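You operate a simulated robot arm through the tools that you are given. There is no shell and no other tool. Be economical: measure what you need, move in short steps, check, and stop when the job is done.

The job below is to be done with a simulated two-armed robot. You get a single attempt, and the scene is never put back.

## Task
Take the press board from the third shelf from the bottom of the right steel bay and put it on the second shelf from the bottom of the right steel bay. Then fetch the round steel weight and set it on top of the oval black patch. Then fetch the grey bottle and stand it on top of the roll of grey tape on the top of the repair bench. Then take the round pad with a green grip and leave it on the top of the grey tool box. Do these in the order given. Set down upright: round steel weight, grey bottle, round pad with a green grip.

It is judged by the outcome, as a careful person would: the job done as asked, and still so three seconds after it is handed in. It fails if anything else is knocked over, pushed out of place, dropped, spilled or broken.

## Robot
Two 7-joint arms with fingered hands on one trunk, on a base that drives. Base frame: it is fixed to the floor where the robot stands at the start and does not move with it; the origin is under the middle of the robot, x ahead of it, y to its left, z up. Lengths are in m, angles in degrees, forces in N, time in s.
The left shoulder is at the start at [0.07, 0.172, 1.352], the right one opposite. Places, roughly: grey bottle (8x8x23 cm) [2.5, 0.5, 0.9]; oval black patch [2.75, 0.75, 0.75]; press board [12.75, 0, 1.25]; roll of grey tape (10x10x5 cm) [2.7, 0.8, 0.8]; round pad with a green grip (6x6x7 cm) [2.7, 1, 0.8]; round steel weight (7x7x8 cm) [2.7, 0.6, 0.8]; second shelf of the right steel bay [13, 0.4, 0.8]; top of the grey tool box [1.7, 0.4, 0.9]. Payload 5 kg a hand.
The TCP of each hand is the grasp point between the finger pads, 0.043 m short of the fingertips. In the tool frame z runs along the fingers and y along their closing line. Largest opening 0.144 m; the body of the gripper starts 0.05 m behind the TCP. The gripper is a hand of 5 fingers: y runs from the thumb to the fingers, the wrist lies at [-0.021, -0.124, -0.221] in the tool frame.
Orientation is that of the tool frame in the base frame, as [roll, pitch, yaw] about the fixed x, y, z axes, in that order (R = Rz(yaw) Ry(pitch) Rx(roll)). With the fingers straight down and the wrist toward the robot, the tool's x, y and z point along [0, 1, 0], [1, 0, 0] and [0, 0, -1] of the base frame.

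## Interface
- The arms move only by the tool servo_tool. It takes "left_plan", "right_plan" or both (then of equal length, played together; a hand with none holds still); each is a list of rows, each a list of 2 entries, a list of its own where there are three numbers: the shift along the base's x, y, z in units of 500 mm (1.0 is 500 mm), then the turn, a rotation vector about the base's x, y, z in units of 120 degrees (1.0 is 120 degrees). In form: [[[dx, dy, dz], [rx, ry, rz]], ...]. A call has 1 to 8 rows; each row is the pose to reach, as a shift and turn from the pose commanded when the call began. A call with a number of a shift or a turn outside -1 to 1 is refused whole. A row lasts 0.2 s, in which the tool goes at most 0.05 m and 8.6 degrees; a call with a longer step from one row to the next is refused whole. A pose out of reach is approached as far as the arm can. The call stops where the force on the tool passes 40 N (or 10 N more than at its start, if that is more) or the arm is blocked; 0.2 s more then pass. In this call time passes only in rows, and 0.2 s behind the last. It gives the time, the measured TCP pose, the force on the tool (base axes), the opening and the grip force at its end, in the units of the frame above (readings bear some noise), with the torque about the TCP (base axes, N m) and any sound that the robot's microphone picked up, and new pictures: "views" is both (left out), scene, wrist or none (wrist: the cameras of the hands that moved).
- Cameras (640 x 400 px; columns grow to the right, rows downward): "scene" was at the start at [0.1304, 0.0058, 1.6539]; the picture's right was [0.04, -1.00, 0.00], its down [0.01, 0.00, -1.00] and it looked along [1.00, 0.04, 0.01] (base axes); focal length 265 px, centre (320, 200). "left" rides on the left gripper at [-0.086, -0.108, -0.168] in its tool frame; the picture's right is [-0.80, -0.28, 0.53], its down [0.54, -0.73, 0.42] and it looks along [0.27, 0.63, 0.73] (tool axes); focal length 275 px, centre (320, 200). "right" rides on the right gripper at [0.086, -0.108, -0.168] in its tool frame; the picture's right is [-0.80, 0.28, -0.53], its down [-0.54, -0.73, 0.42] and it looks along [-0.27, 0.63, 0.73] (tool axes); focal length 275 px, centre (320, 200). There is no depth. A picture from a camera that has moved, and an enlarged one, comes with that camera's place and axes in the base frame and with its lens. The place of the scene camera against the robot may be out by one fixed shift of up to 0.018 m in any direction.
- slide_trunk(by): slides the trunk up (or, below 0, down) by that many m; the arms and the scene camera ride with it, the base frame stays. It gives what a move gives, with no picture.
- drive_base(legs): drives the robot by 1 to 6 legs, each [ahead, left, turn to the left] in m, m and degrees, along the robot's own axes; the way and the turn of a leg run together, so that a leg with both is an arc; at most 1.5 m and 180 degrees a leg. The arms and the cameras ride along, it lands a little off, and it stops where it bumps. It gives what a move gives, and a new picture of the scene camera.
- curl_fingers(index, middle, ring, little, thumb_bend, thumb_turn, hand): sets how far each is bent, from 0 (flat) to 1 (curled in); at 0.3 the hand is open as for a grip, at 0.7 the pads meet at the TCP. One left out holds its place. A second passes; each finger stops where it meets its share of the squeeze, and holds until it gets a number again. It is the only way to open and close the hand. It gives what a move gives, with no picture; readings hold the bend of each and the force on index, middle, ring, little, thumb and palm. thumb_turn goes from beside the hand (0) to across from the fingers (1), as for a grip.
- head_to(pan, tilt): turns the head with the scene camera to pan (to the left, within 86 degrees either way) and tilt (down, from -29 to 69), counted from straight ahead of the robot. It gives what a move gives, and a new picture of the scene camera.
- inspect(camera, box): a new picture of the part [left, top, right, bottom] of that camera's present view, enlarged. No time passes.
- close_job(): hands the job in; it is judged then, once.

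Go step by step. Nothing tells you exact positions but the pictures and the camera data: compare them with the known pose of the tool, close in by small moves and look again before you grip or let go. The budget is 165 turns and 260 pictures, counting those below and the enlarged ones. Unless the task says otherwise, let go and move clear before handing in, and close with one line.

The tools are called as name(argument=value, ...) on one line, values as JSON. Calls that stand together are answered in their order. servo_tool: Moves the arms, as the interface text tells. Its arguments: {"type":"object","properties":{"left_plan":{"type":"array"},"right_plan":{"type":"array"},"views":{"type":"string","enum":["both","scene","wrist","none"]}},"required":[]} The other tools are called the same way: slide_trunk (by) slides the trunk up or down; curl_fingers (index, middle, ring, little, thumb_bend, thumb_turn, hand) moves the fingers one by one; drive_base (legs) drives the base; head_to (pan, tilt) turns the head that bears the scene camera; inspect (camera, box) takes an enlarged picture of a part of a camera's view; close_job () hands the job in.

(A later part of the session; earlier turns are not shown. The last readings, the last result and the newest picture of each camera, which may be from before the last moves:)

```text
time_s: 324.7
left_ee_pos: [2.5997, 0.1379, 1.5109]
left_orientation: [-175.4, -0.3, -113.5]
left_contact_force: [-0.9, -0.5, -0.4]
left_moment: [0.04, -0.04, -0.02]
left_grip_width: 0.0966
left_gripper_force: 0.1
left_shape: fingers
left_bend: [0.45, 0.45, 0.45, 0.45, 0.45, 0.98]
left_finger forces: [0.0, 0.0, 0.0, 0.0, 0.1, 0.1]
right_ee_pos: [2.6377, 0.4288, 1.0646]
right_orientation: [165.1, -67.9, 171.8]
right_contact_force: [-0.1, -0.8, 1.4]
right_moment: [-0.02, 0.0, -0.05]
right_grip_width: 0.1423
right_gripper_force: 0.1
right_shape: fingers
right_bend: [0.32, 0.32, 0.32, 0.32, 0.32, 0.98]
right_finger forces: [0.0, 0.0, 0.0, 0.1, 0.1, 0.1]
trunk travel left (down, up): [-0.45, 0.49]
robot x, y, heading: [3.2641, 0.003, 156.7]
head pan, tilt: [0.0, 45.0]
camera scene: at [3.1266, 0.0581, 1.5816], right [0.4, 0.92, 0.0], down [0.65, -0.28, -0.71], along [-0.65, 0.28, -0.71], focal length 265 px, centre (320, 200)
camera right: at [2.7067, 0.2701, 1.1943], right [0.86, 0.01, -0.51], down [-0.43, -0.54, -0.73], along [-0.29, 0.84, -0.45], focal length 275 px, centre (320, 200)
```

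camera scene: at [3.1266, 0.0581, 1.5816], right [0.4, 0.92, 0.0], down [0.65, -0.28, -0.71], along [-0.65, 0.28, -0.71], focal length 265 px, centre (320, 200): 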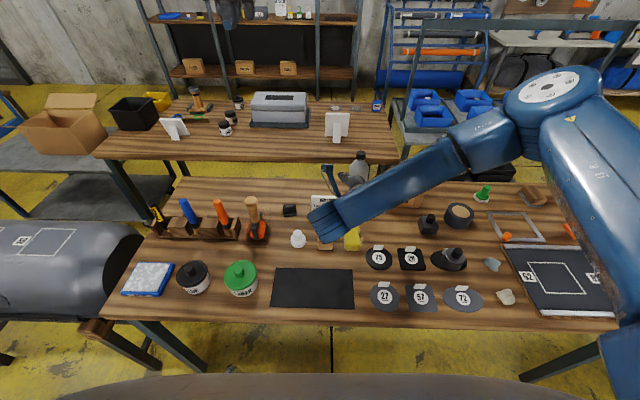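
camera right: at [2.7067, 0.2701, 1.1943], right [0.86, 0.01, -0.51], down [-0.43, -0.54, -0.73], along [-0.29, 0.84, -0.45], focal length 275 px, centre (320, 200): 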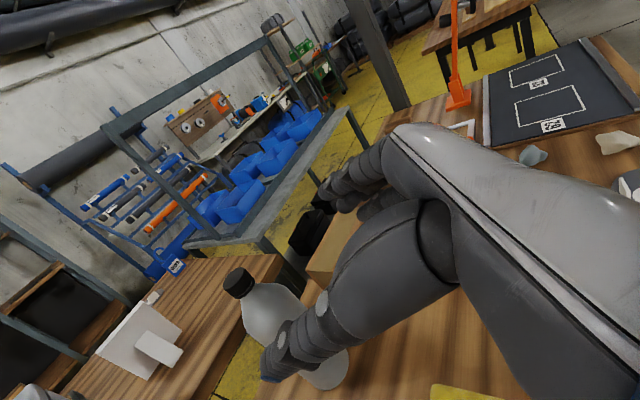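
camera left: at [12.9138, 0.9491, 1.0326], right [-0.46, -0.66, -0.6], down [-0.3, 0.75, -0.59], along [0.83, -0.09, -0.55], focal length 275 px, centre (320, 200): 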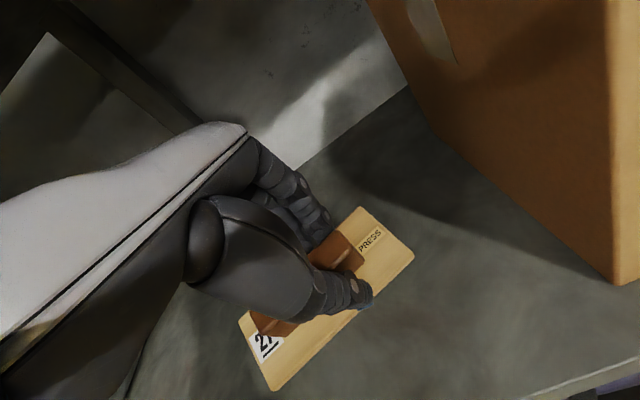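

The bottle (2.477,0.501) is straight ahead of the hand. I lower to grip height 0.92 and look.

servo_tool(right_plan=[[[0, 0, -0.09], [0, 0, 0]], [[0, 0, -0.18], [0, 0, 0]], [[0, 0, -0.29], [0, 0, 0]]], views="both")

inspect(camera="scene", box=[270, 140, 430, 260])

```text
refused: row 3 steps farther than a row can; nothing moved
```

```text
3.33 times, centred on (350, 200) of scene
camera zoom: at [3.1266, 0.0581, 1.5816], right [0.4, 0.92, 0.0], down [0.65, -0.28, -0.71], along [-0.65, 0.28, -0.71], focal length 882 px, centre (220, 200)
```

zoom: 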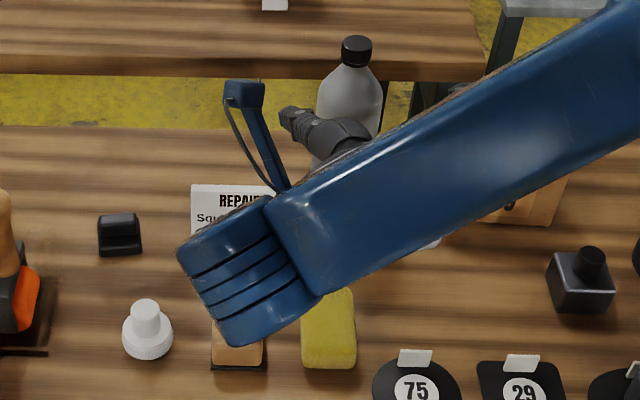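

servo_tool(right_plan=[[[0, 0, -0.08], [0, 0, 0]], [[0, 0, -0.16], [0, 0, 0]], [[0, 0, -0.23], [0, 0, 0]], [[0, 0, -0.28], [0, 0, 0]]], views="both")

inspect(camera="right", box=[160, 180, 420, 340])

```text
time_s: 325.7
left_ee_pos: [2.602, 0.1396, 1.5116]
left_orientation: [-175.3, -0.5, -113.6]
left_contact_force: [-0.6, -0.1, 0.6]
left_moment: [0.01, -0.02, 0.02]
left_grip_width: 0.0967
left_gripper_force: 0.0
left_shape: fingers
left_bend: [0.45, 0.45, 0.45, 0.45, 0.45, 0.98]
left_finger forces: [0.0, 0.1, 0.0, 0.1, 0.1, 0.0]
right_ee_pos: [2.6376, 0.4306, 0.9245]
right_orientation: [165.5, -67.7, 171.5]
right_contact_force: [0.1, 0.0, -0.1]
right_moment: [0.02, 0.01, -0.02]
right_grip_width: 0.1427
right_gripper_force: 0.0
right_shape: fingers
right_bend: [0.32, 0.32, 0.32, 0.32, 0.32, 0.97]
right_finger forces: [0.1, 0.1, 0.0, 0.0, 0.0, 0.1]
trunk travel left (down, up): [-0.45, 0.49]
robot x, y, heading: [3.2571, 0.005, 156.7]
head pan, tilt: [0.0, 45.0]
camera scene: at [3.1282, 0.0603, 1.5817], right [0.4, 0.92, 0.0], down [0.65, -0.28, -0.71], along [-0.65, 0.28, -0.71], focal length 265 px, centre (320, 200)
camera right: at [2.7074, 0.2724, 1.0556], right [0.86, 0.01, -0.51], down [-0.43, -0.54, -0.73], along [-0.29, 0.84, -0.46], focal length 275 px, centre (320, 200)
```

scene: 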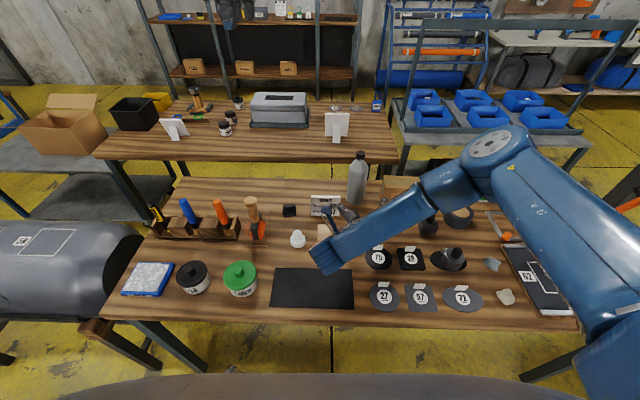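
right: 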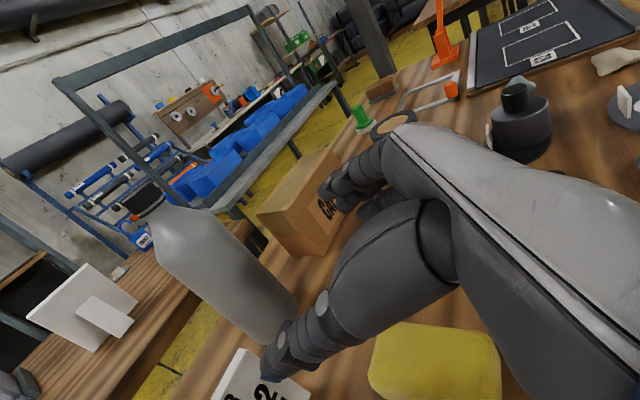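

```text
2.46 times, centred on (290, 260) of right
camera zoom: at [2.7074, 0.2724, 1.0556], right [0.86, 0.01, -0.51], down [-0.43, -0.54, -0.73], along [-0.29, 0.84, -0.46], focal length 678 px, centre (394, 52)
```

zoom: 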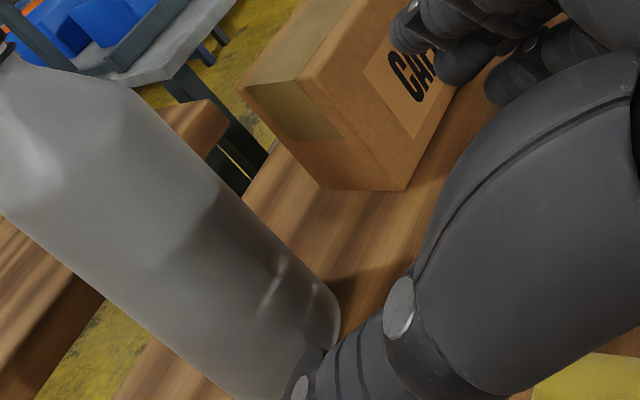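

Lateral alignment is within 2 mm. I narrow the hand a bit and advance until the bottle is between thumb and fingers.

curl_fingers(hand="right", index=0.41, middle=0.41, ring=0.41, little=0.41, thumb_bend=0.38)

servo_tool(right_plan=[[[-0.07, 0.03, 0], [0, 0, 0]], [[-0.14, 0.06, 0], [0, 0, 0]], [[-0.2, 0.086, 0], [0, 0, 0]]], views="both")

inspect(camera="scene", box=[270, 140, 430, 260])

```text
time_s: 326.7
left_ee_pos: [2.6021, 0.1388, 1.5116]
left_orientation: [-175.4, -0.4, -113.4]
left_contact_force: [-0.1, 0.2, -0.1]
left_moment: [0.0, 0.0, 0.01]
left_grip_width: 0.0962
left_gripper_force: 0.1
left_shape: fingers
left_bend: [0.45, 0.45, 0.45, 0.45, 0.45, 0.98]
left_finger forces: [0.0, 0.0, 0.1, 0.0, 0.1, 0.0]
right_ee_pos: [2.6384, 0.4312, 0.9246]
right_orientation: [165.4, -67.6, 171.6]
right_contact_force: [-0.1, -0.5, 0.1]
right_moment: [-0.01, -0.02, 0.01]
right_grip_width: 0.1171
right_gripper_force: 0.0
right_shape: fingers
right_bend: [0.41, 0.41, 0.41, 0.41, 0.38, 0.97]
right_finger forces: [0.1, 0.0, 0.1, 0.0, 0.0, 0.0]
trunk travel left (down, up): [-0.45, 0.49]
robot x, y, heading: [3.261, 0.0066, 156.8]
head pan, tilt: [0.0, 45.0]
```

```text
time_s: 327.5
left_ee_pos: [2.6024, 0.1393, 1.5112]
left_orientation: [-175.3, -0.5, -113.5]
left_contact_force: [-0.4, -0.4, 0.6]
left_moment: [-0.01, -0.02, 0.03]
left_grip_width: 0.0965
left_gripper_force: 0.0
left_shape: fingers
left_bend: [0.45, 0.45, 0.45, 0.45, 0.45, 0.98]
left_finger forces: [0.1, 0.1, 0.0, 0.1, 0.0, 0.0]
right_ee_pos: [2.5369, 0.4751, 0.923]
right_orientation: [165.4, -67.6, 171.6]
right_contact_force: [0.3, 0.1, 0.2]
right_moment: [0.01, -0.01, -0.02]
right_grip_width: 0.1168
right_gripper_force: 0.0
right_shape: fingers
right_bend: [0.41, 0.41, 0.41, 0.41, 0.38, 0.97]
right_finger forces: [0.1, 0.1, 0.1, 0.0, 0.1, 0.0]
trunk travel left (down, up): [-0.45, 0.49]
robot x, y, heading: [3.2606, 0.0044, 156.7]
head pan, tilt: [0.0, 45.0]
camera scene: at [3.1282, 0.06, 1.5817], right [0.4, 0.92, 0.0], down [0.65, -0.28, -0.71], along [-0.65, 0.28, -0.71], focal length 265 px, centre (320, 200)
camera right: at [2.607, 0.3161, 1.055], right [0.86, 0.02, -0.51], down [-0.42, -0.54, -0.73], along [-0.29, 0.84, -0.46], focal length 275 px, centre (320, 200)
```

scene: 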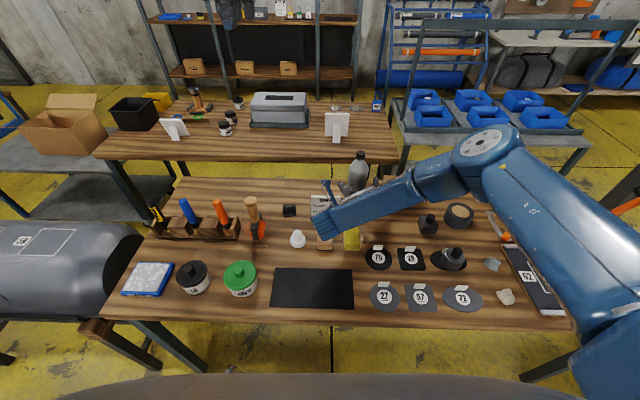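
right: 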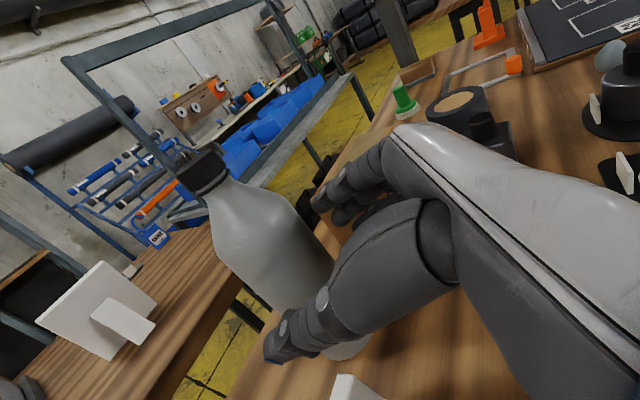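

```text
3.33 times, centred on (350, 200) of scene
camera zoom: at [3.1282, 0.06, 1.5817], right [0.4, 0.92, 0.0], down [0.65, -0.28, -0.71], along [-0.65, 0.28, -0.71], focal length 882 px, centre (220, 200)
```

zoom: 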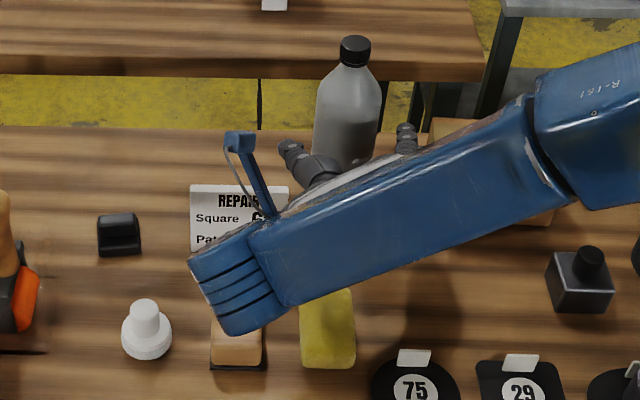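

servo_tool(right_plan=[[[-0.05, 0.021, 0], [0, 0, 0]], [[-0.106, 0.045, 0], [0, 0, 0]]], views="both")

inspect(camera="scene", box=[290, 140, 430, 230])

```text
time_s: 328.1
left_ee_pos: [2.601, 0.1393, 1.5106]
left_orientation: [-175.3, -0.4, -113.6]
left_contact_force: [0.7, 0.5, -0.9]
left_moment: [0.01, 0.0, 0.02]
left_grip_width: 0.0964
left_gripper_force: 0.1
left_shape: fingers
left_bend: [0.45, 0.45, 0.45, 0.45, 0.45, 0.98]
left_finger forces: [0.1, 0.1, 0.1, 0.0, 0.0, 0.0]
right_ee_pos: [2.4845, 0.4977, 0.9205]
right_orientation: [165.6, -67.6, 171.5]
right_contact_force: [-0.1, -0.3, 0.6]
right_moment: [0.0, 0.02, -0.03]
right_grip_width: 0.1171
right_gripper_force: 0.1
right_shape: fingers
right_bend: [0.41, 0.41, 0.41, 0.41, 0.38, 0.97]
right_finger forces: [0.0, 0.1, 0.1, 0.0, 0.0, 0.0]
trunk travel left (down, up): [-0.45, 0.49]
robot x, y, heading: [3.2589, 0.0029, 156.6]
head pan, tilt: [0.0, 45.0]
camera scene: at [3.1274, 0.06, 1.5816], right [0.4, 0.92, 0.0], down [0.65, -0.28, -0.71], along [-0.65, 0.28, -0.71], focal length 265 px, centre (320, 200)
camera right: at [2.5531, 0.3385, 1.0522], right [0.86, 0.01, -0.51], down [-0.42, -0.54, -0.73], along [-0.29, 0.84, -0.46], focal length 275 px, centre (320, 200)
```

scene: 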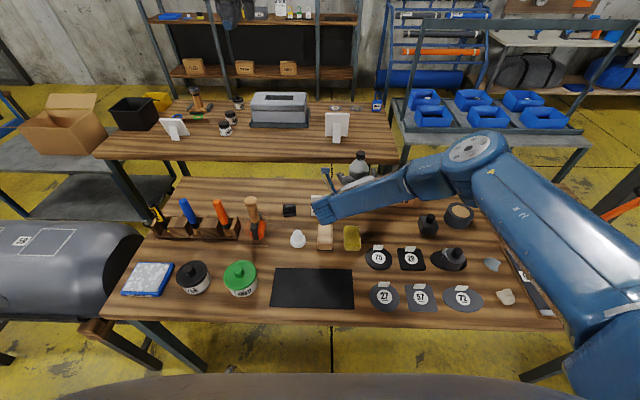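
right: 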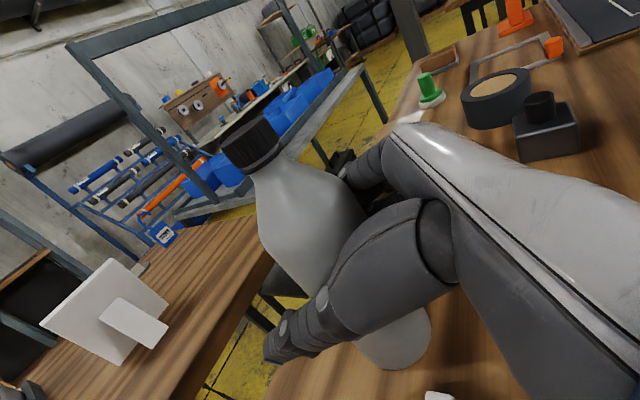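

```text
4.44 times, centred on (360, 185) of scene
camera zoom: at [3.1274, 0.06, 1.5816], right [0.4, 0.92, 0.0], down [0.65, -0.28, -0.71], along [-0.65, 0.28, -0.71], focal length 1176 px, centre (142, 267)
```

zoom: 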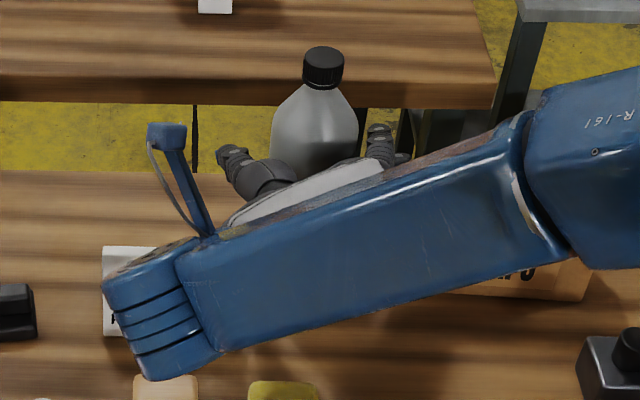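

Thumb left and fingers right of the bottle, no contact yet. I close on it.

curl_fingers(hand="right", index=0.7, middle=0.7, ring=0.7, little=0.7, thumb_bend=0.65)

servo_tool(right_plan=[[[0, 0, 0.02], [0, 0, 0]], [[0, 0, 0.05], [0, 0, 0]]], views="both")

inspect(camera="scene", box=[290, 140, 430, 230])

```text
time_s: 329.1
left_ee_pos: [2.601, 0.1396, 1.5116]
left_orientation: [-175.3, -0.5, -113.5]
left_contact_force: [0.5, -0.7, -0.2]
left_moment: [-0.01, 0.01, -0.01]
left_grip_width: 0.0969
left_gripper_force: 0.1
left_shape: fingers
left_bend: [0.45, 0.45, 0.45, 0.45, 0.45, 0.98]
left_finger forces: [0.0, 0.1, 0.0, 0.0, 0.1, 0.0]
right_ee_pos: [2.4838, 0.4975, 0.9233]
right_orientation: [165.2, -67.7, 171.8]
right_contact_force: [-0.1, -0.4, -1.2]
right_moment: [0.0, 0.02, 0.01]
right_grip_width: 0.0617
right_gripper_force: 34.7
right_shape: fingers
right_bend: [0.58, 0.66, 0.64, 0.66, 0.55, 0.94]
right_finger forces: [15.2, 5.5, 7.5, 6.3, 35.0, 0.0]
trunk travel left (down, up): [-0.45, 0.49]
robot x, y, heading: [3.2594, 0.0041, 156.7]
head pan, tilt: [0.0, 45.0]
```

```text
time_s: 329.7
left_ee_pos: [2.6019, 0.1388, 1.5125]
left_orientation: [-175.5, -0.4, -113.5]
left_contact_force: [-0.4, -0.3, -0.1]
left_moment: [-0.03, 0.0, 0.02]
left_grip_width: 0.0967
left_gripper_force: 0.0
left_shape: fingers
left_bend: [0.45, 0.45, 0.45, 0.45, 0.45, 0.98]
left_finger forces: [0.1, 0.1, 0.1, 0.0, 0.0, 0.1]
right_ee_pos: [2.4853, 0.4964, 0.9474]
right_orientation: [165.3, -67.7, 171.7]
right_contact_force: [0.3, 0.2, -2.3]
right_moment: [0.03, -0.01, -0.02]
right_grip_width: 0.0616
right_gripper_force: 34.5
right_shape: fingers
right_bend: [0.58, 0.66, 0.64, 0.66, 0.55, 0.94]
right_finger forces: [15.2, 5.5, 7.6, 6.3, 35.1, 0.1]
trunk travel left (down, up): [-0.45, 0.49]
robot x, y, heading: [3.2608, 0.0065, 156.7]
head pan, tilt: [0.0, 45.0]
camera scene: at [3.129, 0.0598, 1.5817], right [0.39, 0.92, 0.0], down [0.65, -0.28, -0.71], along [-0.65, 0.28, -0.71], focal length 265 px, centre (320, 200)
camera right: at [2.5541, 0.3373, 1.0789], right [0.86, 0.01, -0.51], down [-0.43, -0.54, -0.73], along [-0.29, 0.84, -0.46], focal length 275 px, centre (320, 200)
```

scene: 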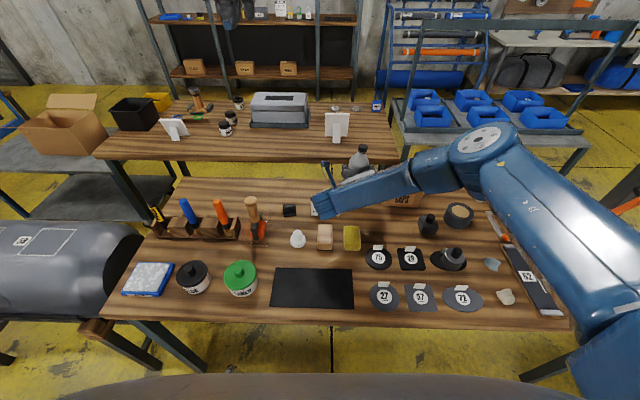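
right: 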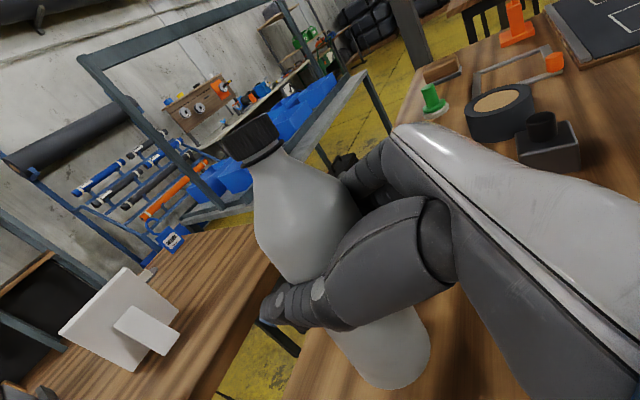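

```text
4.44 times, centred on (360, 185) of scene
camera zoom: at [3.129, 0.0598, 1.5817], right [0.39, 0.92, 0.0], down [0.65, -0.28, -0.71], along [-0.65, 0.28, -0.71], focal length 1176 px, centre (142, 267)
```

zoom: 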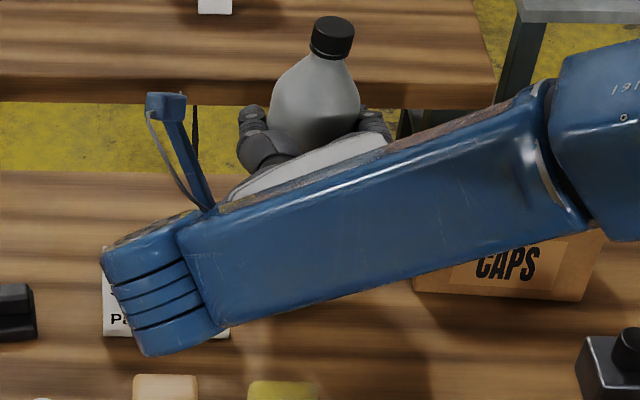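

The bottle is held (light, leaning a few degrees). I lift it well clear, then carry it toward the tape roll.

servo_tool(right_plan=[[[0, 0, 0.09], [0, 0, 0]], [[0, 0, 0.18], [0, 0, 0]], [[0, 0, 0.24], [0, 0, 0]], [[0.05, 0.07, 0.24], [0, 0, 0]], [[0.1, 0.14, 0.24], [0, 0, 0]], [[0.15, 0.21, 0.24], [0, 0, 0]], [[0.2, 0.28, 0.24], [0, 0, 0]], [[0.25, 0.35, 0.24], [0, 0, 0]]], views="none")

servo_tool(right_plan=[[[0.06, 0.07, 0], [0, 0, 0]], [[0.12, 0.13, 0], [0, 0, 0]], [[0.18, 0.19, 0], [0, 0, 0]], [[0.24, 0.26, 0], [0, 0, 0]]], views="both")

inspect(camera="scene", box=[380, 110, 540, 230])

```text
time_s: 331.5
left_ee_pos: [2.6038, 0.1396, 1.5125]
left_orientation: [-175.4, -0.5, -113.5]
left_contact_force: [0.6, -0.3, -0.9]
left_moment: [-0.01, 0.04, -0.01]
left_grip_width: 0.0967
left_gripper_force: 0.0
left_shape: fingers
left_bend: [0.45, 0.45, 0.45, 0.45, 0.45, 0.98]
left_finger forces: [0.1, 0.0, 0.1, 0.0, 0.1, 0.1]
right_ee_pos: [2.6098, 0.6728, 1.0691]
right_orientation: [165.7, -67.8, 171.3]
right_contact_force: [1.4, -0.7, -0.6]
right_moment: [-0.05, 0.03, 0.02]
right_grip_width: 0.0613
right_gripper_force: 34.6
right_shape: fingers
right_bend: [0.58, 0.66, 0.64, 0.67, 0.55, 0.94]
right_finger forces: [15.4, 5.5, 7.4, 6.4, 34.9, 0.1]
trunk travel left (down, up): [-0.45, 0.49]
robot x, y, heading: [3.2616, 0.0066, 156.9]
head pan, tilt: [0.0, 45.0]
```

```text
time_s: 332.5
left_ee_pos: [2.6051, 0.1406, 1.5126]
left_orientation: [-175.4, -0.5, -113.5]
left_contact_force: [0.7, 0.5, -0.1]
left_moment: [-0.03, 0.03, 0.02]
left_grip_width: 0.0969
left_gripper_force: 0.1
left_shape: fingers
left_bend: [0.45, 0.45, 0.45, 0.45, 0.45, 0.98]
left_finger forces: [0.1, 0.0, 0.1, 0.0, 0.1, 0.0]
right_ee_pos: [2.6936, 0.7888, 1.0864]
right_orientation: [168.6, -66.1, 166.5]
right_contact_force: [-0.6, 0.4, -1.6]
right_moment: [-0.01, -0.02, 0.02]
right_grip_width: 0.0613
right_gripper_force: 35.1
right_shape: fingers
right_bend: [0.58, 0.66, 0.64, 0.67, 0.55, 0.94]
right_finger forces: [15.4, 5.5, 7.5, 6.3, 34.8, 0.0]
right hand out of reach, approached as far as the arm can: row 3, 4
trunk travel left (down, up): [-0.45, 0.49]
robot x, y, heading: [3.2595, 0.0076, 156.9]
head pan, tilt: [0.0, 45.0]
camera scene: at [3.1305, 0.0617, 1.5818], right [0.39, 0.92, 0.0], down [0.65, -0.28, -0.71], along [-0.65, 0.28, -0.71], focal length 265 px, centre (320, 200)
camera right: at [2.7543, 0.631, 1.2237], right [0.87, -0.03, -0.49], down [-0.43, -0.54, -0.72], along [-0.25, 0.84, -0.49], focal length 275 px, centre (320, 200)
```

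scene: 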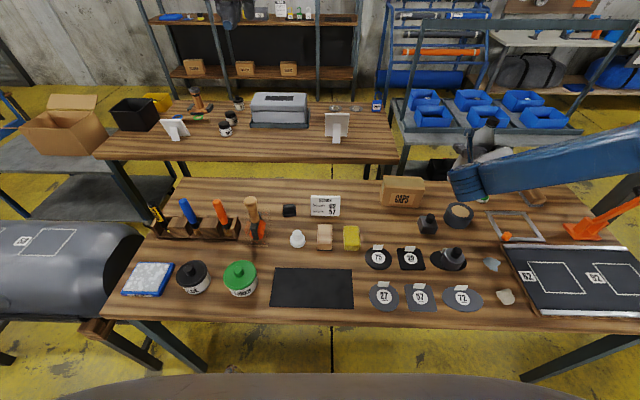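
right: 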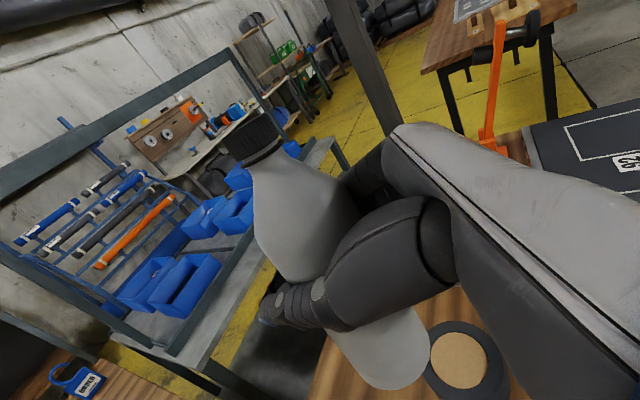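

```text
3.33 times, centred on (460, 170) of scene
camera zoom: at [3.1305, 0.0617, 1.5818], right [0.39, 0.92, 0.0], down [0.65, -0.28, -0.71], along [-0.65, 0.28, -0.71], focal length 882 px, centre (-147, 300)
```

zoom: 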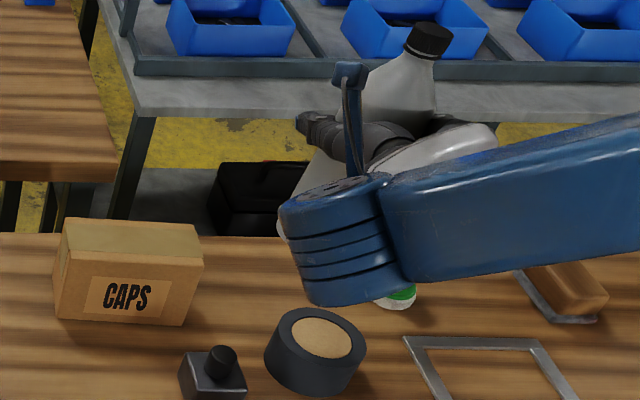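

The arm runs out of wrist reach that far to the right. I bring the hand back left and shift the whole robot 0.22 m to the right instead.

servo_tool(right_plan=[[[-0.034, -0.08, 0.02], [0, 0, 0]], [[-0.07, -0.161, 0.04], [0, 0, 0]], [[-0.104, -0.242, 0.04], [0, 0, 0]], [[-0.139, -0.323, 0.04], [0, 0, 0]], [[-0.173, -0.404, 0.04], [0, 0, 0]]], views="none")

drive_base(legs=[[0, -0.22, 0]])

inspect(camera="scene", box=[300, 90, 500, 240])

inspect(camera="right", box=[0, 0, 640, 400])

```text
time_s: 333.7
left_ee_pos: [2.6014, 0.138, 1.5123]
left_orientation: [-175.3, -0.4, -113.5]
left_contact_force: [0.7, -0.6, -1.0]
left_moment: [0.04, -0.02, 0.01]
left_grip_width: 0.0966
left_gripper_force: 0.1
left_shape: fingers
left_bend: [0.45, 0.45, 0.45, 0.45, 0.45, 0.98]
left_finger forces: [0.0, 0.0, 0.1, 0.1, 0.0, 0.0]
right_ee_pos: [2.6085, 0.5855, 1.1048]
right_orientation: [168.2, -65.9, 166.8]
right_contact_force: [0.0, -0.2, -1.3]
right_moment: [0.0, -0.02, 0.0]
right_grip_width: 0.0613
right_gripper_force: 34.3
right_shape: fingers
right_bend: [0.58, 0.66, 0.64, 0.67, 0.55, 0.94]
right_finger forces: [15.3, 5.6, 7.5, 6.3, 34.7, 0.1]
trunk travel left (down, up): [-0.45, 0.49]
robot x, y, heading: [3.2598, 0.0058, 156.5]
head pan, tilt: [0.0, 45.0]
```

```text
time_s: 335.4
left_ee_pos: [2.6889, 0.3413, 1.512]
left_orientation: [-175.3, -0.3, -113.5]
left_contact_force: [1.0, -0.3, -0.2]
left_moment: [0.01, -0.05, 0.02]
left_grip_width: 0.0966
left_gripper_force: 0.0
left_shape: fingers
left_bend: [0.45, 0.45, 0.45, 0.45, 0.45, 0.98]
left_finger forces: [0.0, 0.0, 0.0, 0.0, 0.1, 0.0]
right_ee_pos: [2.6962, 0.7889, 1.1063]
right_orientation: [168.1, -66.1, 167.0]
right_contact_force: [-0.1, -0.6, -1.6]
right_moment: [0.0, 0.01, -0.03]
right_grip_width: 0.0612
right_gripper_force: 34.7
right_shape: fingers
right_bend: [0.58, 0.66, 0.64, 0.67, 0.55, 0.94]
right_finger forces: [15.4, 5.5, 7.5, 6.3, 34.7, 0.1]
trunk travel left (down, up): [-0.45, 0.49]
robot x, y, heading: [3.3489, 0.2102, 156.9]
head pan, tilt: [0.0, 45.0]
camera scene: at [3.2155, 0.2618, 1.5817], right [0.4, 0.92, 0.0], down [0.65, -0.28, -0.71], along [-0.65, 0.28, -0.71], focal length 265 px, centre (320, 200)
```

scene: 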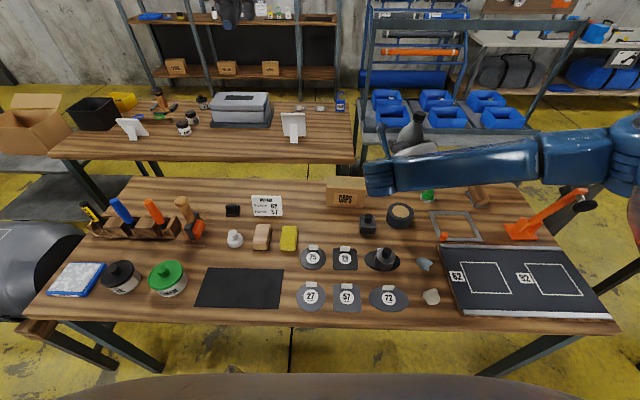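

```text
2.67 times, centred on (400, 165) of scene
camera zoom: at [3.2155, 0.2618, 1.5817], right [0.4, 0.92, 0.0], down [0.65, -0.28, -0.71], along [-0.65, 0.28, -0.71], focal length 706 px, centre (107, 293)
```

zoom: 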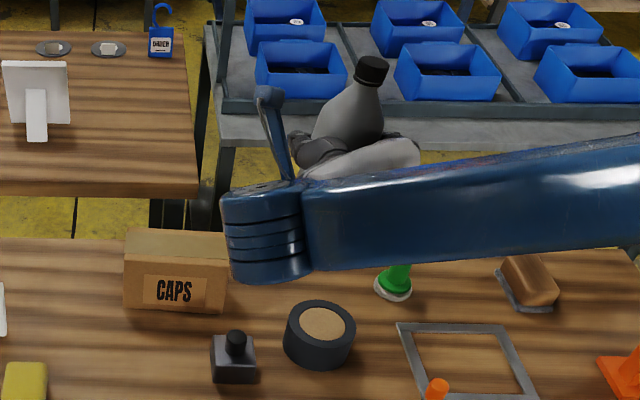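

```text
1.00 times, centred on (320, 200) of right (not enlarged: the box is as wide or as high as the picture)
camera zoom: at [2.7571, 0.631, 1.2427], right [0.87, -0.03, -0.49], down [-0.43, -0.54, -0.72], along [-0.24, 0.84, -0.48], focal length 275 px, centre (320, 200)
```

zoom: 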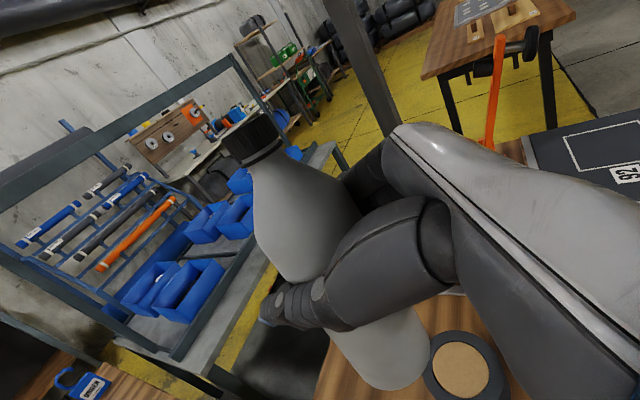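

I estimate the bottle leans ~5° to the right; its base is at about (2.69,0.79,0.96), the tape centre at (2.734,0.805). I straighten it, centre it over the roll, and lower to ~3.5 cm above.

servo_tool(right_plan=[[[0.04, 0.01, 0], [0.02, -0.008, 0]], [[0.088, 0.024, 0], [0.038, -0.016, 0]], [[0.088, 0.024, -0.06], [0.038, -0.016, 0]], [[0.088, 0.024, -0.12], [0.038, -0.016, 0]], [[0.088, 0.024, -0.18], [0.038, -0.016, 0]]], views="both")

inspect(camera="scene", box=[330, 110, 490, 230])

```text
time_s: 336.6
left_ee_pos: [2.6888, 0.3432, 1.5115]
left_orientation: [-175.4, -0.3, -113.7]
left_contact_force: [0.1, -0.3, 0.8]
left_moment: [-0.02, -0.01, 0.04]
left_grip_width: 0.0967
left_gripper_force: 0.3
left_shape: fingers
left_bend: [0.45, 0.45, 0.45, 0.45, 0.45, 0.98]
left_finger forces: [0.0, 0.0, 0.0, 0.0, 0.0, 0.1]
right_ee_pos: [2.7425, 0.8028, 1.0139]
right_orientation: [156.8, -64.8, 177.1]
right_contact_force: [0.8, 0.5, -0.8]
right_moment: [-0.02, -0.02, 0.01]
right_grip_width: 0.0614
right_gripper_force: 34.6
right_shape: fingers
right_bend: [0.58, 0.66, 0.64, 0.67, 0.55, 0.94]
right_finger forces: [15.3, 5.7, 7.5, 6.1, 34.6, 0.0]
trunk travel left (down, up): [-0.45, 0.49]
robot x, y, heading: [3.3423, 0.2095, 156.8]
head pan, tilt: [0.0, 45.0]
camera scene: at [3.2162, 0.2636, 1.5818], right [0.4, 0.92, 0.0], down [0.65, -0.28, -0.71], along [-0.65, 0.28, -0.71], focal length 265 px, centre (320, 200)
camera right: at [2.7984, 0.6344, 1.139], right [0.89, 0.01, -0.46], down [-0.4, -0.48, -0.78], along [-0.23, 0.88, -0.42], focal length 275 px, centre (320, 200)
```

scene: 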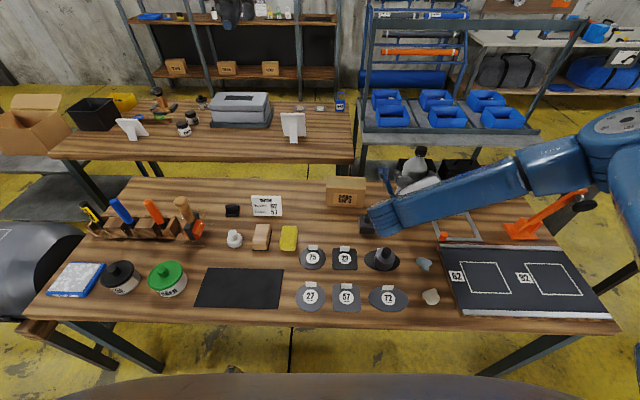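
right: 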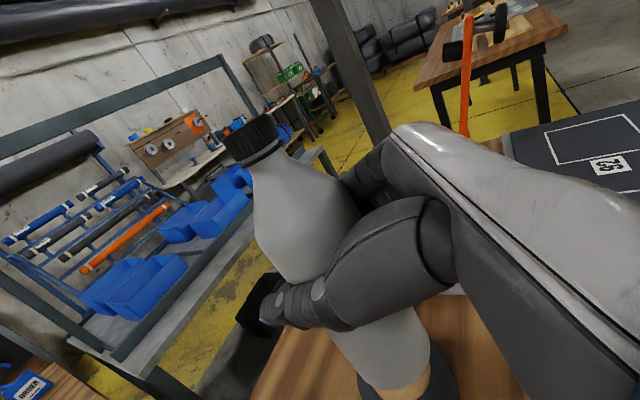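

```text
3.33 times, centred on (410, 170) of scene
camera zoom: at [3.2162, 0.2636, 1.5818], right [0.4, 0.92, 0.0], down [0.65, -0.28, -0.71], along [-0.65, 0.28, -0.71], focal length 882 px, centre (20, 300)
```

zoom: 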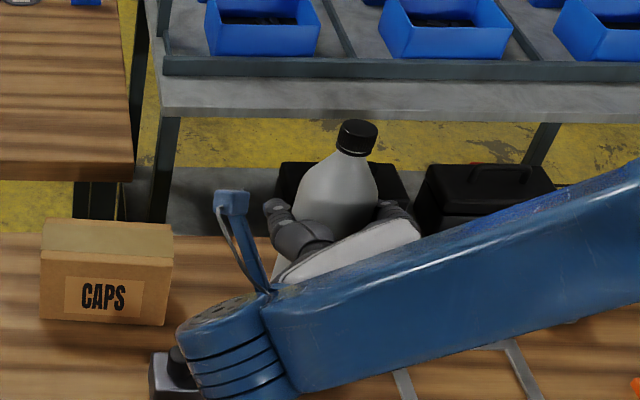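

By calculation the bottle is now upright and its base (2.736,0.808) is above the roll. I zoom in the wrist view to compare base and roll.

inspect(camera="right", box=[310, 290, 486, 400])

```text
3.64 times, centred on (398, 345) of right
camera zoom: at [2.7984, 0.6344, 1.139], right [0.89, 0.01, -0.46], down [-0.4, -0.48, -0.78], along [-0.23, 0.88, -0.42], focal length 1001 px, centre (36, -327)
```

zoom: 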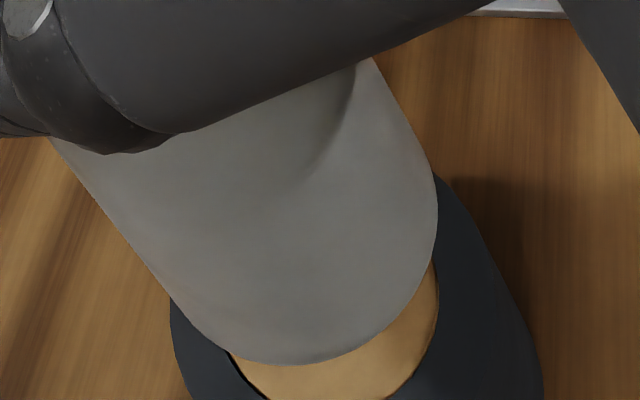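

Base and roll agree within 2 mm once lowered. I lower gently.

servo_tool(right_plan=[[[0, 0, -0.012], [0, 0, 0]], [[0, 0, -0.022], [0, 0, 0]]], views="none")

inspect(camera="right", box=[310, 290, 486, 400])

```text
time_s: 337.2
left_ee_pos: [2.6893, 0.3426, 1.5109]
left_orientation: [-175.3, -0.4, -113.5]
left_contact_force: [0.1, -0.2, 0.4]
left_moment: [0.0, -0.02, 0.04]
left_grip_width: 0.0968
left_gripper_force: 0.0
left_shape: fingers
left_bend: [0.45, 0.45, 0.45, 0.45, 0.45, 0.98]
left_finger forces: [0.1, 0.1, 0.1, 0.0, 0.1, 0.0]
right_ee_pos: [2.7421, 0.8027, 1.0035]
right_orientation: [157.0, -64.8, 177.1]
right_contact_force: [1.1, 0.2, -0.6]
right_moment: [0.02, 0.02, 0.01]
right_grip_width: 0.0614
right_gripper_force: 34.7
right_shape: fingers
right_bend: [0.58, 0.66, 0.64, 0.67, 0.55, 0.94]
right_finger forces: [15.2, 5.6, 7.6, 6.1, 34.5, 0.0]
trunk travel left (down, up): [-0.45, 0.49]
robot x, y, heading: [3.346, 0.2075, 156.6]
head pan, tilt: [0.0, 45.0]
```

```text
3.64 times, centred on (398, 345) of right
camera zoom: at [2.7977, 0.6344, 1.1296], right [0.89, 0.01, -0.46], down [-0.4, -0.48, -0.78], along [-0.23, 0.88, -0.42], focal length 1001 px, centre (36, -327)
```

zoom: 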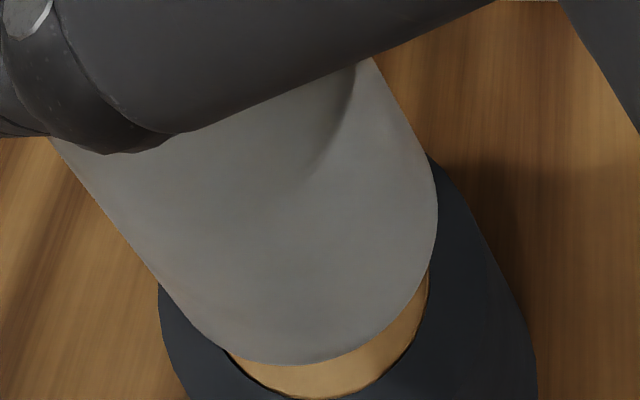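

servo_tool(right_plan=[[[0, 0, -0.007], [0, 0, 0]], [[0, 0, -0.014], [0, 0, 0]]], views="none")

inspect(camera="right", box=[310, 290, 486, 400])

```text
time_s: 337.8
left_ee_pos: [2.6897, 0.344, 1.5112]
left_orientation: [-175.3, -0.4, -113.5]
left_contact_force: [-0.8, 0.0, 0.2]
left_moment: [0.02, 0.01, 0.0]
left_grip_width: 0.0965
left_gripper_force: 0.1
left_shape: fingers
left_bend: [0.45, 0.45, 0.45, 0.45, 0.45, 0.98]
left_finger forces: [0.0, 0.0, 0.0, 0.0, 0.0, 0.1]
right_ee_pos: [2.7411, 0.804, 0.9973]
right_orientation: [156.9, -64.8, 177.2]
right_contact_force: [-0.7, 0.2, -1.6]
right_moment: [0.0, 0.0, 0.01]
right_grip_width: 0.0613
right_gripper_force: 34.4
right_shape: fingers
right_bend: [0.58, 0.66, 0.64, 0.67, 0.55, 0.94]
right_finger forces: [15.3, 5.7, 7.5, 6.1, 34.5, 0.0]
trunk travel left (down, up): [-0.45, 0.49]
robot x, y, heading: [3.3476, 0.2066, 156.8]
head pan, tilt: [0.0, 45.0]
```

```text
3.64 times, centred on (398, 345) of right
camera zoom: at [2.7973, 0.635, 1.1229], right [0.89, 0.01, -0.46], down [-0.4, -0.48, -0.78], along [-0.23, 0.88, -0.42], focal length 1001 px, centre (36, -327)
```

zoom: 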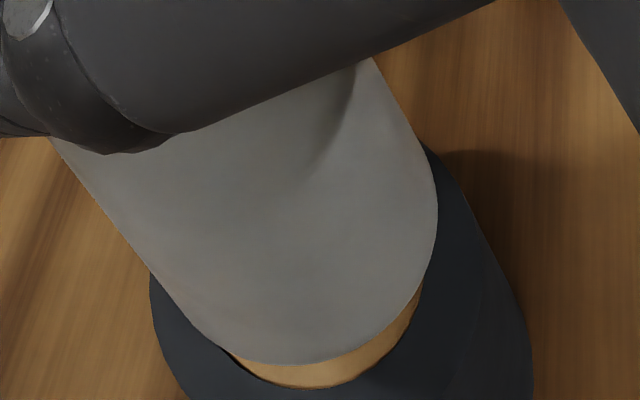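

servo_tool(right_plan=[[[-0.006, -0.008, -0.004], [0, 0, 0]], [[-0.008, -0.01, -0.014], [0, 0, 0]]], views="none")

inspect(camera="right", box=[310, 290, 486, 400])

inspect(camera="scene", box=[340, 120, 480, 225])

```text
time_s: 338.4
left_ee_pos: [2.689, 0.3433, 1.5126]
left_orientation: [-175.3, -0.3, -113.5]
left_contact_force: [-0.3, 0.2, -0.1]
left_moment: [-0.02, 0.02, 0.0]
left_grip_width: 0.0969
left_gripper_force: 0.1
left_shape: fingers
left_bend: [0.45, 0.45, 0.45, 0.45, 0.45, 0.98]
left_finger forces: [0.0, 0.0, 0.0, 0.1, 0.1, 0.0]
right_ee_pos: [2.7368, 0.7992, 0.992]
right_orientation: [157.0, -64.8, 177.0]
right_contact_force: [0.6, -0.2, -1.0]
right_moment: [-0.03, 0.03, 0.01]
right_grip_width: 0.0614
right_gripper_force: 34.2
right_shape: fingers
right_bend: [0.58, 0.66, 0.64, 0.67, 0.55, 0.94]
right_finger forces: [15.3, 5.6, 7.5, 6.1, 34.5, 0.0]
trunk travel left (down, up): [-0.45, 0.49]
robot x, y, heading: [3.3445, 0.2083, 156.7]
head pan, tilt: [0.0, 45.0]
```

```text
3.64 times, centred on (398, 345) of right
camera zoom: at [2.7934, 0.6294, 1.1162], right [0.89, 0.01, -0.46], down [-0.4, -0.48, -0.78], along [-0.23, 0.88, -0.42], focal length 1001 px, centre (36, -327)
```

zoom: 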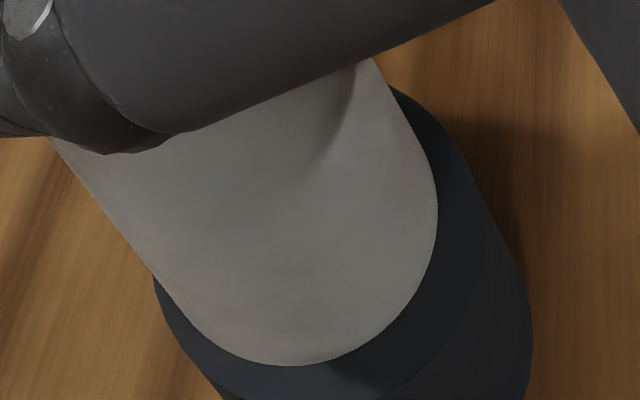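

```text
3.81 times, centred on (410, 172) of scene
camera zoom: at [3.2161, 0.2639, 1.5817], right [0.4, 0.92, 0.0], down [0.65, -0.28, -0.71], along [-0.65, 0.28, -0.71], focal length 1008 px, centre (-23, 305)
```

zoom: 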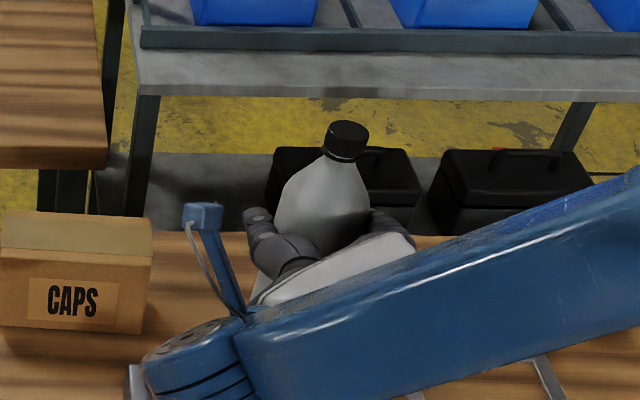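

servo_tool(right_plan=[[[0.002, 0.002, -0.007], [0, 0, 0]], [[0.004, 0.004, -0.014], [0, 0, 0]]], views="none")

inspect(camera="right", box=[310, 290, 486, 400])

```text
time_s: 339.0
left_ee_pos: [2.6894, 0.3434, 1.5107]
left_orientation: [-175.3, -0.4, -113.5]
left_contact_force: [0.5, -0.4, 1.0]
left_moment: [0.0, 0.01, 0.02]
left_grip_width: 0.0968
left_gripper_force: 0.0
left_shape: fingers
left_bend: [0.45, 0.45, 0.45, 0.45, 0.45, 0.98]
left_finger forces: [0.1, 0.0, 0.0, 0.0, 0.1, 0.0]
right_ee_pos: [2.7396, 0.8003, 0.9836]
right_orientation: [156.9, -64.9, 177.2]
right_contact_force: [0.3, -0.5, -0.5]
right_moment: [-0.01, 0.0, 0.03]
right_grip_width: 0.0617
right_gripper_force: 33.8
right_shape: fingers
right_bend: [0.58, 0.66, 0.64, 0.67, 0.55, 0.94]
right_finger forces: [15.3, 5.7, 7.4, 6.1, 34.4, 0.0]
trunk travel left (down, up): [-0.45, 0.49]
robot x, y, heading: [3.3458, 0.2057, 156.7]
head pan, tilt: [0.0, 45.0]
```

```text
3.64 times, centred on (398, 345) of right
camera zoom: at [2.7956, 0.632, 1.1091], right [0.89, 0.01, -0.46], down [-0.4, -0.48, -0.78], along [-0.23, 0.88, -0.42], focal length 1001 px, centre (36, -327)
```

zoom: 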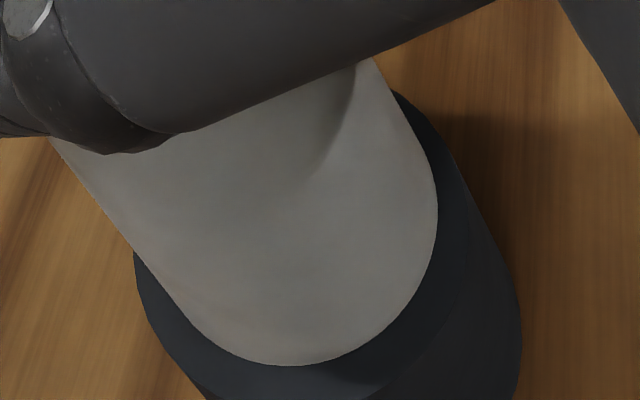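

Nicely centred on the roll. I go down in millimetre steps to contact.

servo_tool(right_plan=[[[0, 0, -0.006], [0, 0, 0]], [[0, 0, -0.012], [0, 0, 0]]], views="none")

inspect(camera="right", box=[310, 290, 486, 400])

```text
time_s: 339.6
left_ee_pos: [2.6893, 0.3437, 1.5122]
left_orientation: [-175.2, -0.5, -113.6]
left_contact_force: [-0.2, -0.3, -0.2]
left_moment: [0.0, -0.01, 0.0]
left_grip_width: 0.0966
left_gripper_force: 0.0
left_shape: fingers
left_bend: [0.45, 0.45, 0.45, 0.45, 0.45, 0.98]
left_finger forces: [0.0, 0.0, 0.0, 0.0, 0.0, 0.0]
right_ee_pos: [2.7389, 0.8003, 0.9781]
right_orientation: [156.8, -64.8, 177.2]
right_contact_force: [-0.4, -0.4, -1.3]
right_moment: [0.02, 0.0, 0.03]
right_grip_width: 0.0612
right_gripper_force: 34.8
right_shape: fingers
right_bend: [0.58, 0.66, 0.64, 0.67, 0.55, 0.94]
right_finger forces: [15.3, 5.6, 7.4, 6.0, 34.4, 0.0]
trunk travel left (down, up): [-0.45, 0.49]
robot x, y, heading: [3.3447, 0.2064, 156.7]
head pan, tilt: [0.0, 45.0]
```

```text
3.64 times, centred on (398, 345) of right
camera zoom: at [2.7952, 0.6316, 1.1033], right [0.89, 0.01, -0.46], down [-0.4, -0.48, -0.78], along [-0.23, 0.88, -0.42], focal length 1001 px, centre (36, -327)
```

zoom: 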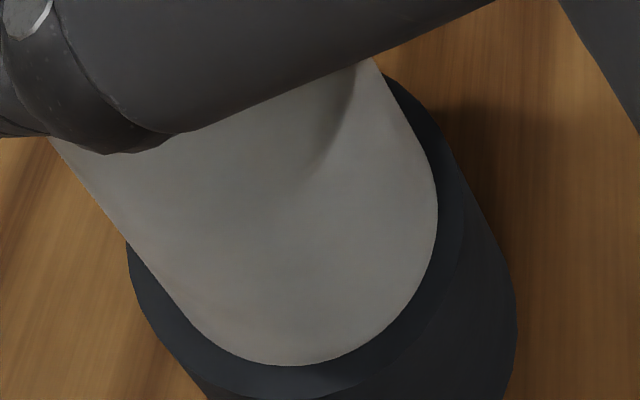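

servo_tool(right_plan=[[[0, 0, -0.006], [0, 0, 0]], [[0, 0, -0.012], [0, 0, 0]], [[0, 0, -0.016], [0, 0, 0]]], views="none")

inspect(camera="right", box=[310, 290, 486, 400])

```text
time_s: 340.4
left_ee_pos: [2.69, 0.3432, 1.5128]
left_orientation: [-175.4, -0.4, -113.5]
left_contact_force: [0.2, 0.4, -0.2]
left_moment: [0.02, 0.01, -0.01]
left_grip_width: 0.0967
left_gripper_force: 0.0
left_shape: fingers
left_bend: [0.45, 0.45, 0.45, 0.45, 0.45, 0.98]
left_finger forces: [0.0, 0.1, 0.0, 0.1, 0.1, 0.0]
right_ee_pos: [2.7391, 0.7991, 0.9711]
right_orientation: [156.8, -65.0, 177.2]
right_contact_force: [-0.7, 0.3, 2.4]
right_moment: [0.11, 0.08, -0.03]
right_grip_width: 0.0614
right_gripper_force: 34.8
right_shape: fingers
right_bend: [0.58, 0.66, 0.64, 0.67, 0.55, 0.94]
right_finger forces: [15.3, 5.8, 7.7, 6.2, 34.6, 0.0]
trunk travel left (down, up): [-0.45, 0.49]
robot x, y, heading: [3.347, 0.2114, 156.8]
head pan, tilt: [0.0, 45.0]
```

```text
3.64 times, centred on (398, 345) of right
camera zoom: at [2.7954, 0.6304, 1.0962], right [0.89, 0.01, -0.47], down [-0.4, -0.48, -0.78], along [-0.23, 0.88, -0.42], focal length 1001 px, centre (36, -327)
```

zoom: 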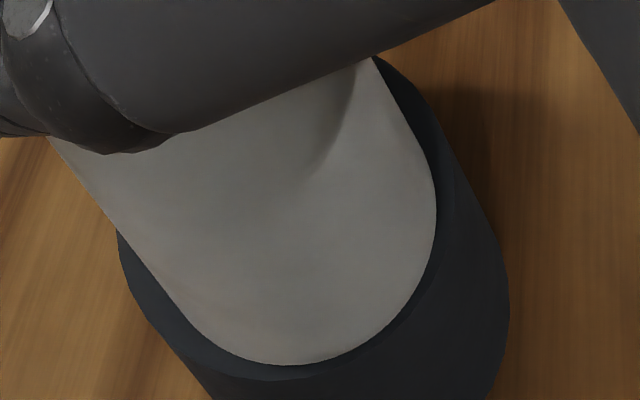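

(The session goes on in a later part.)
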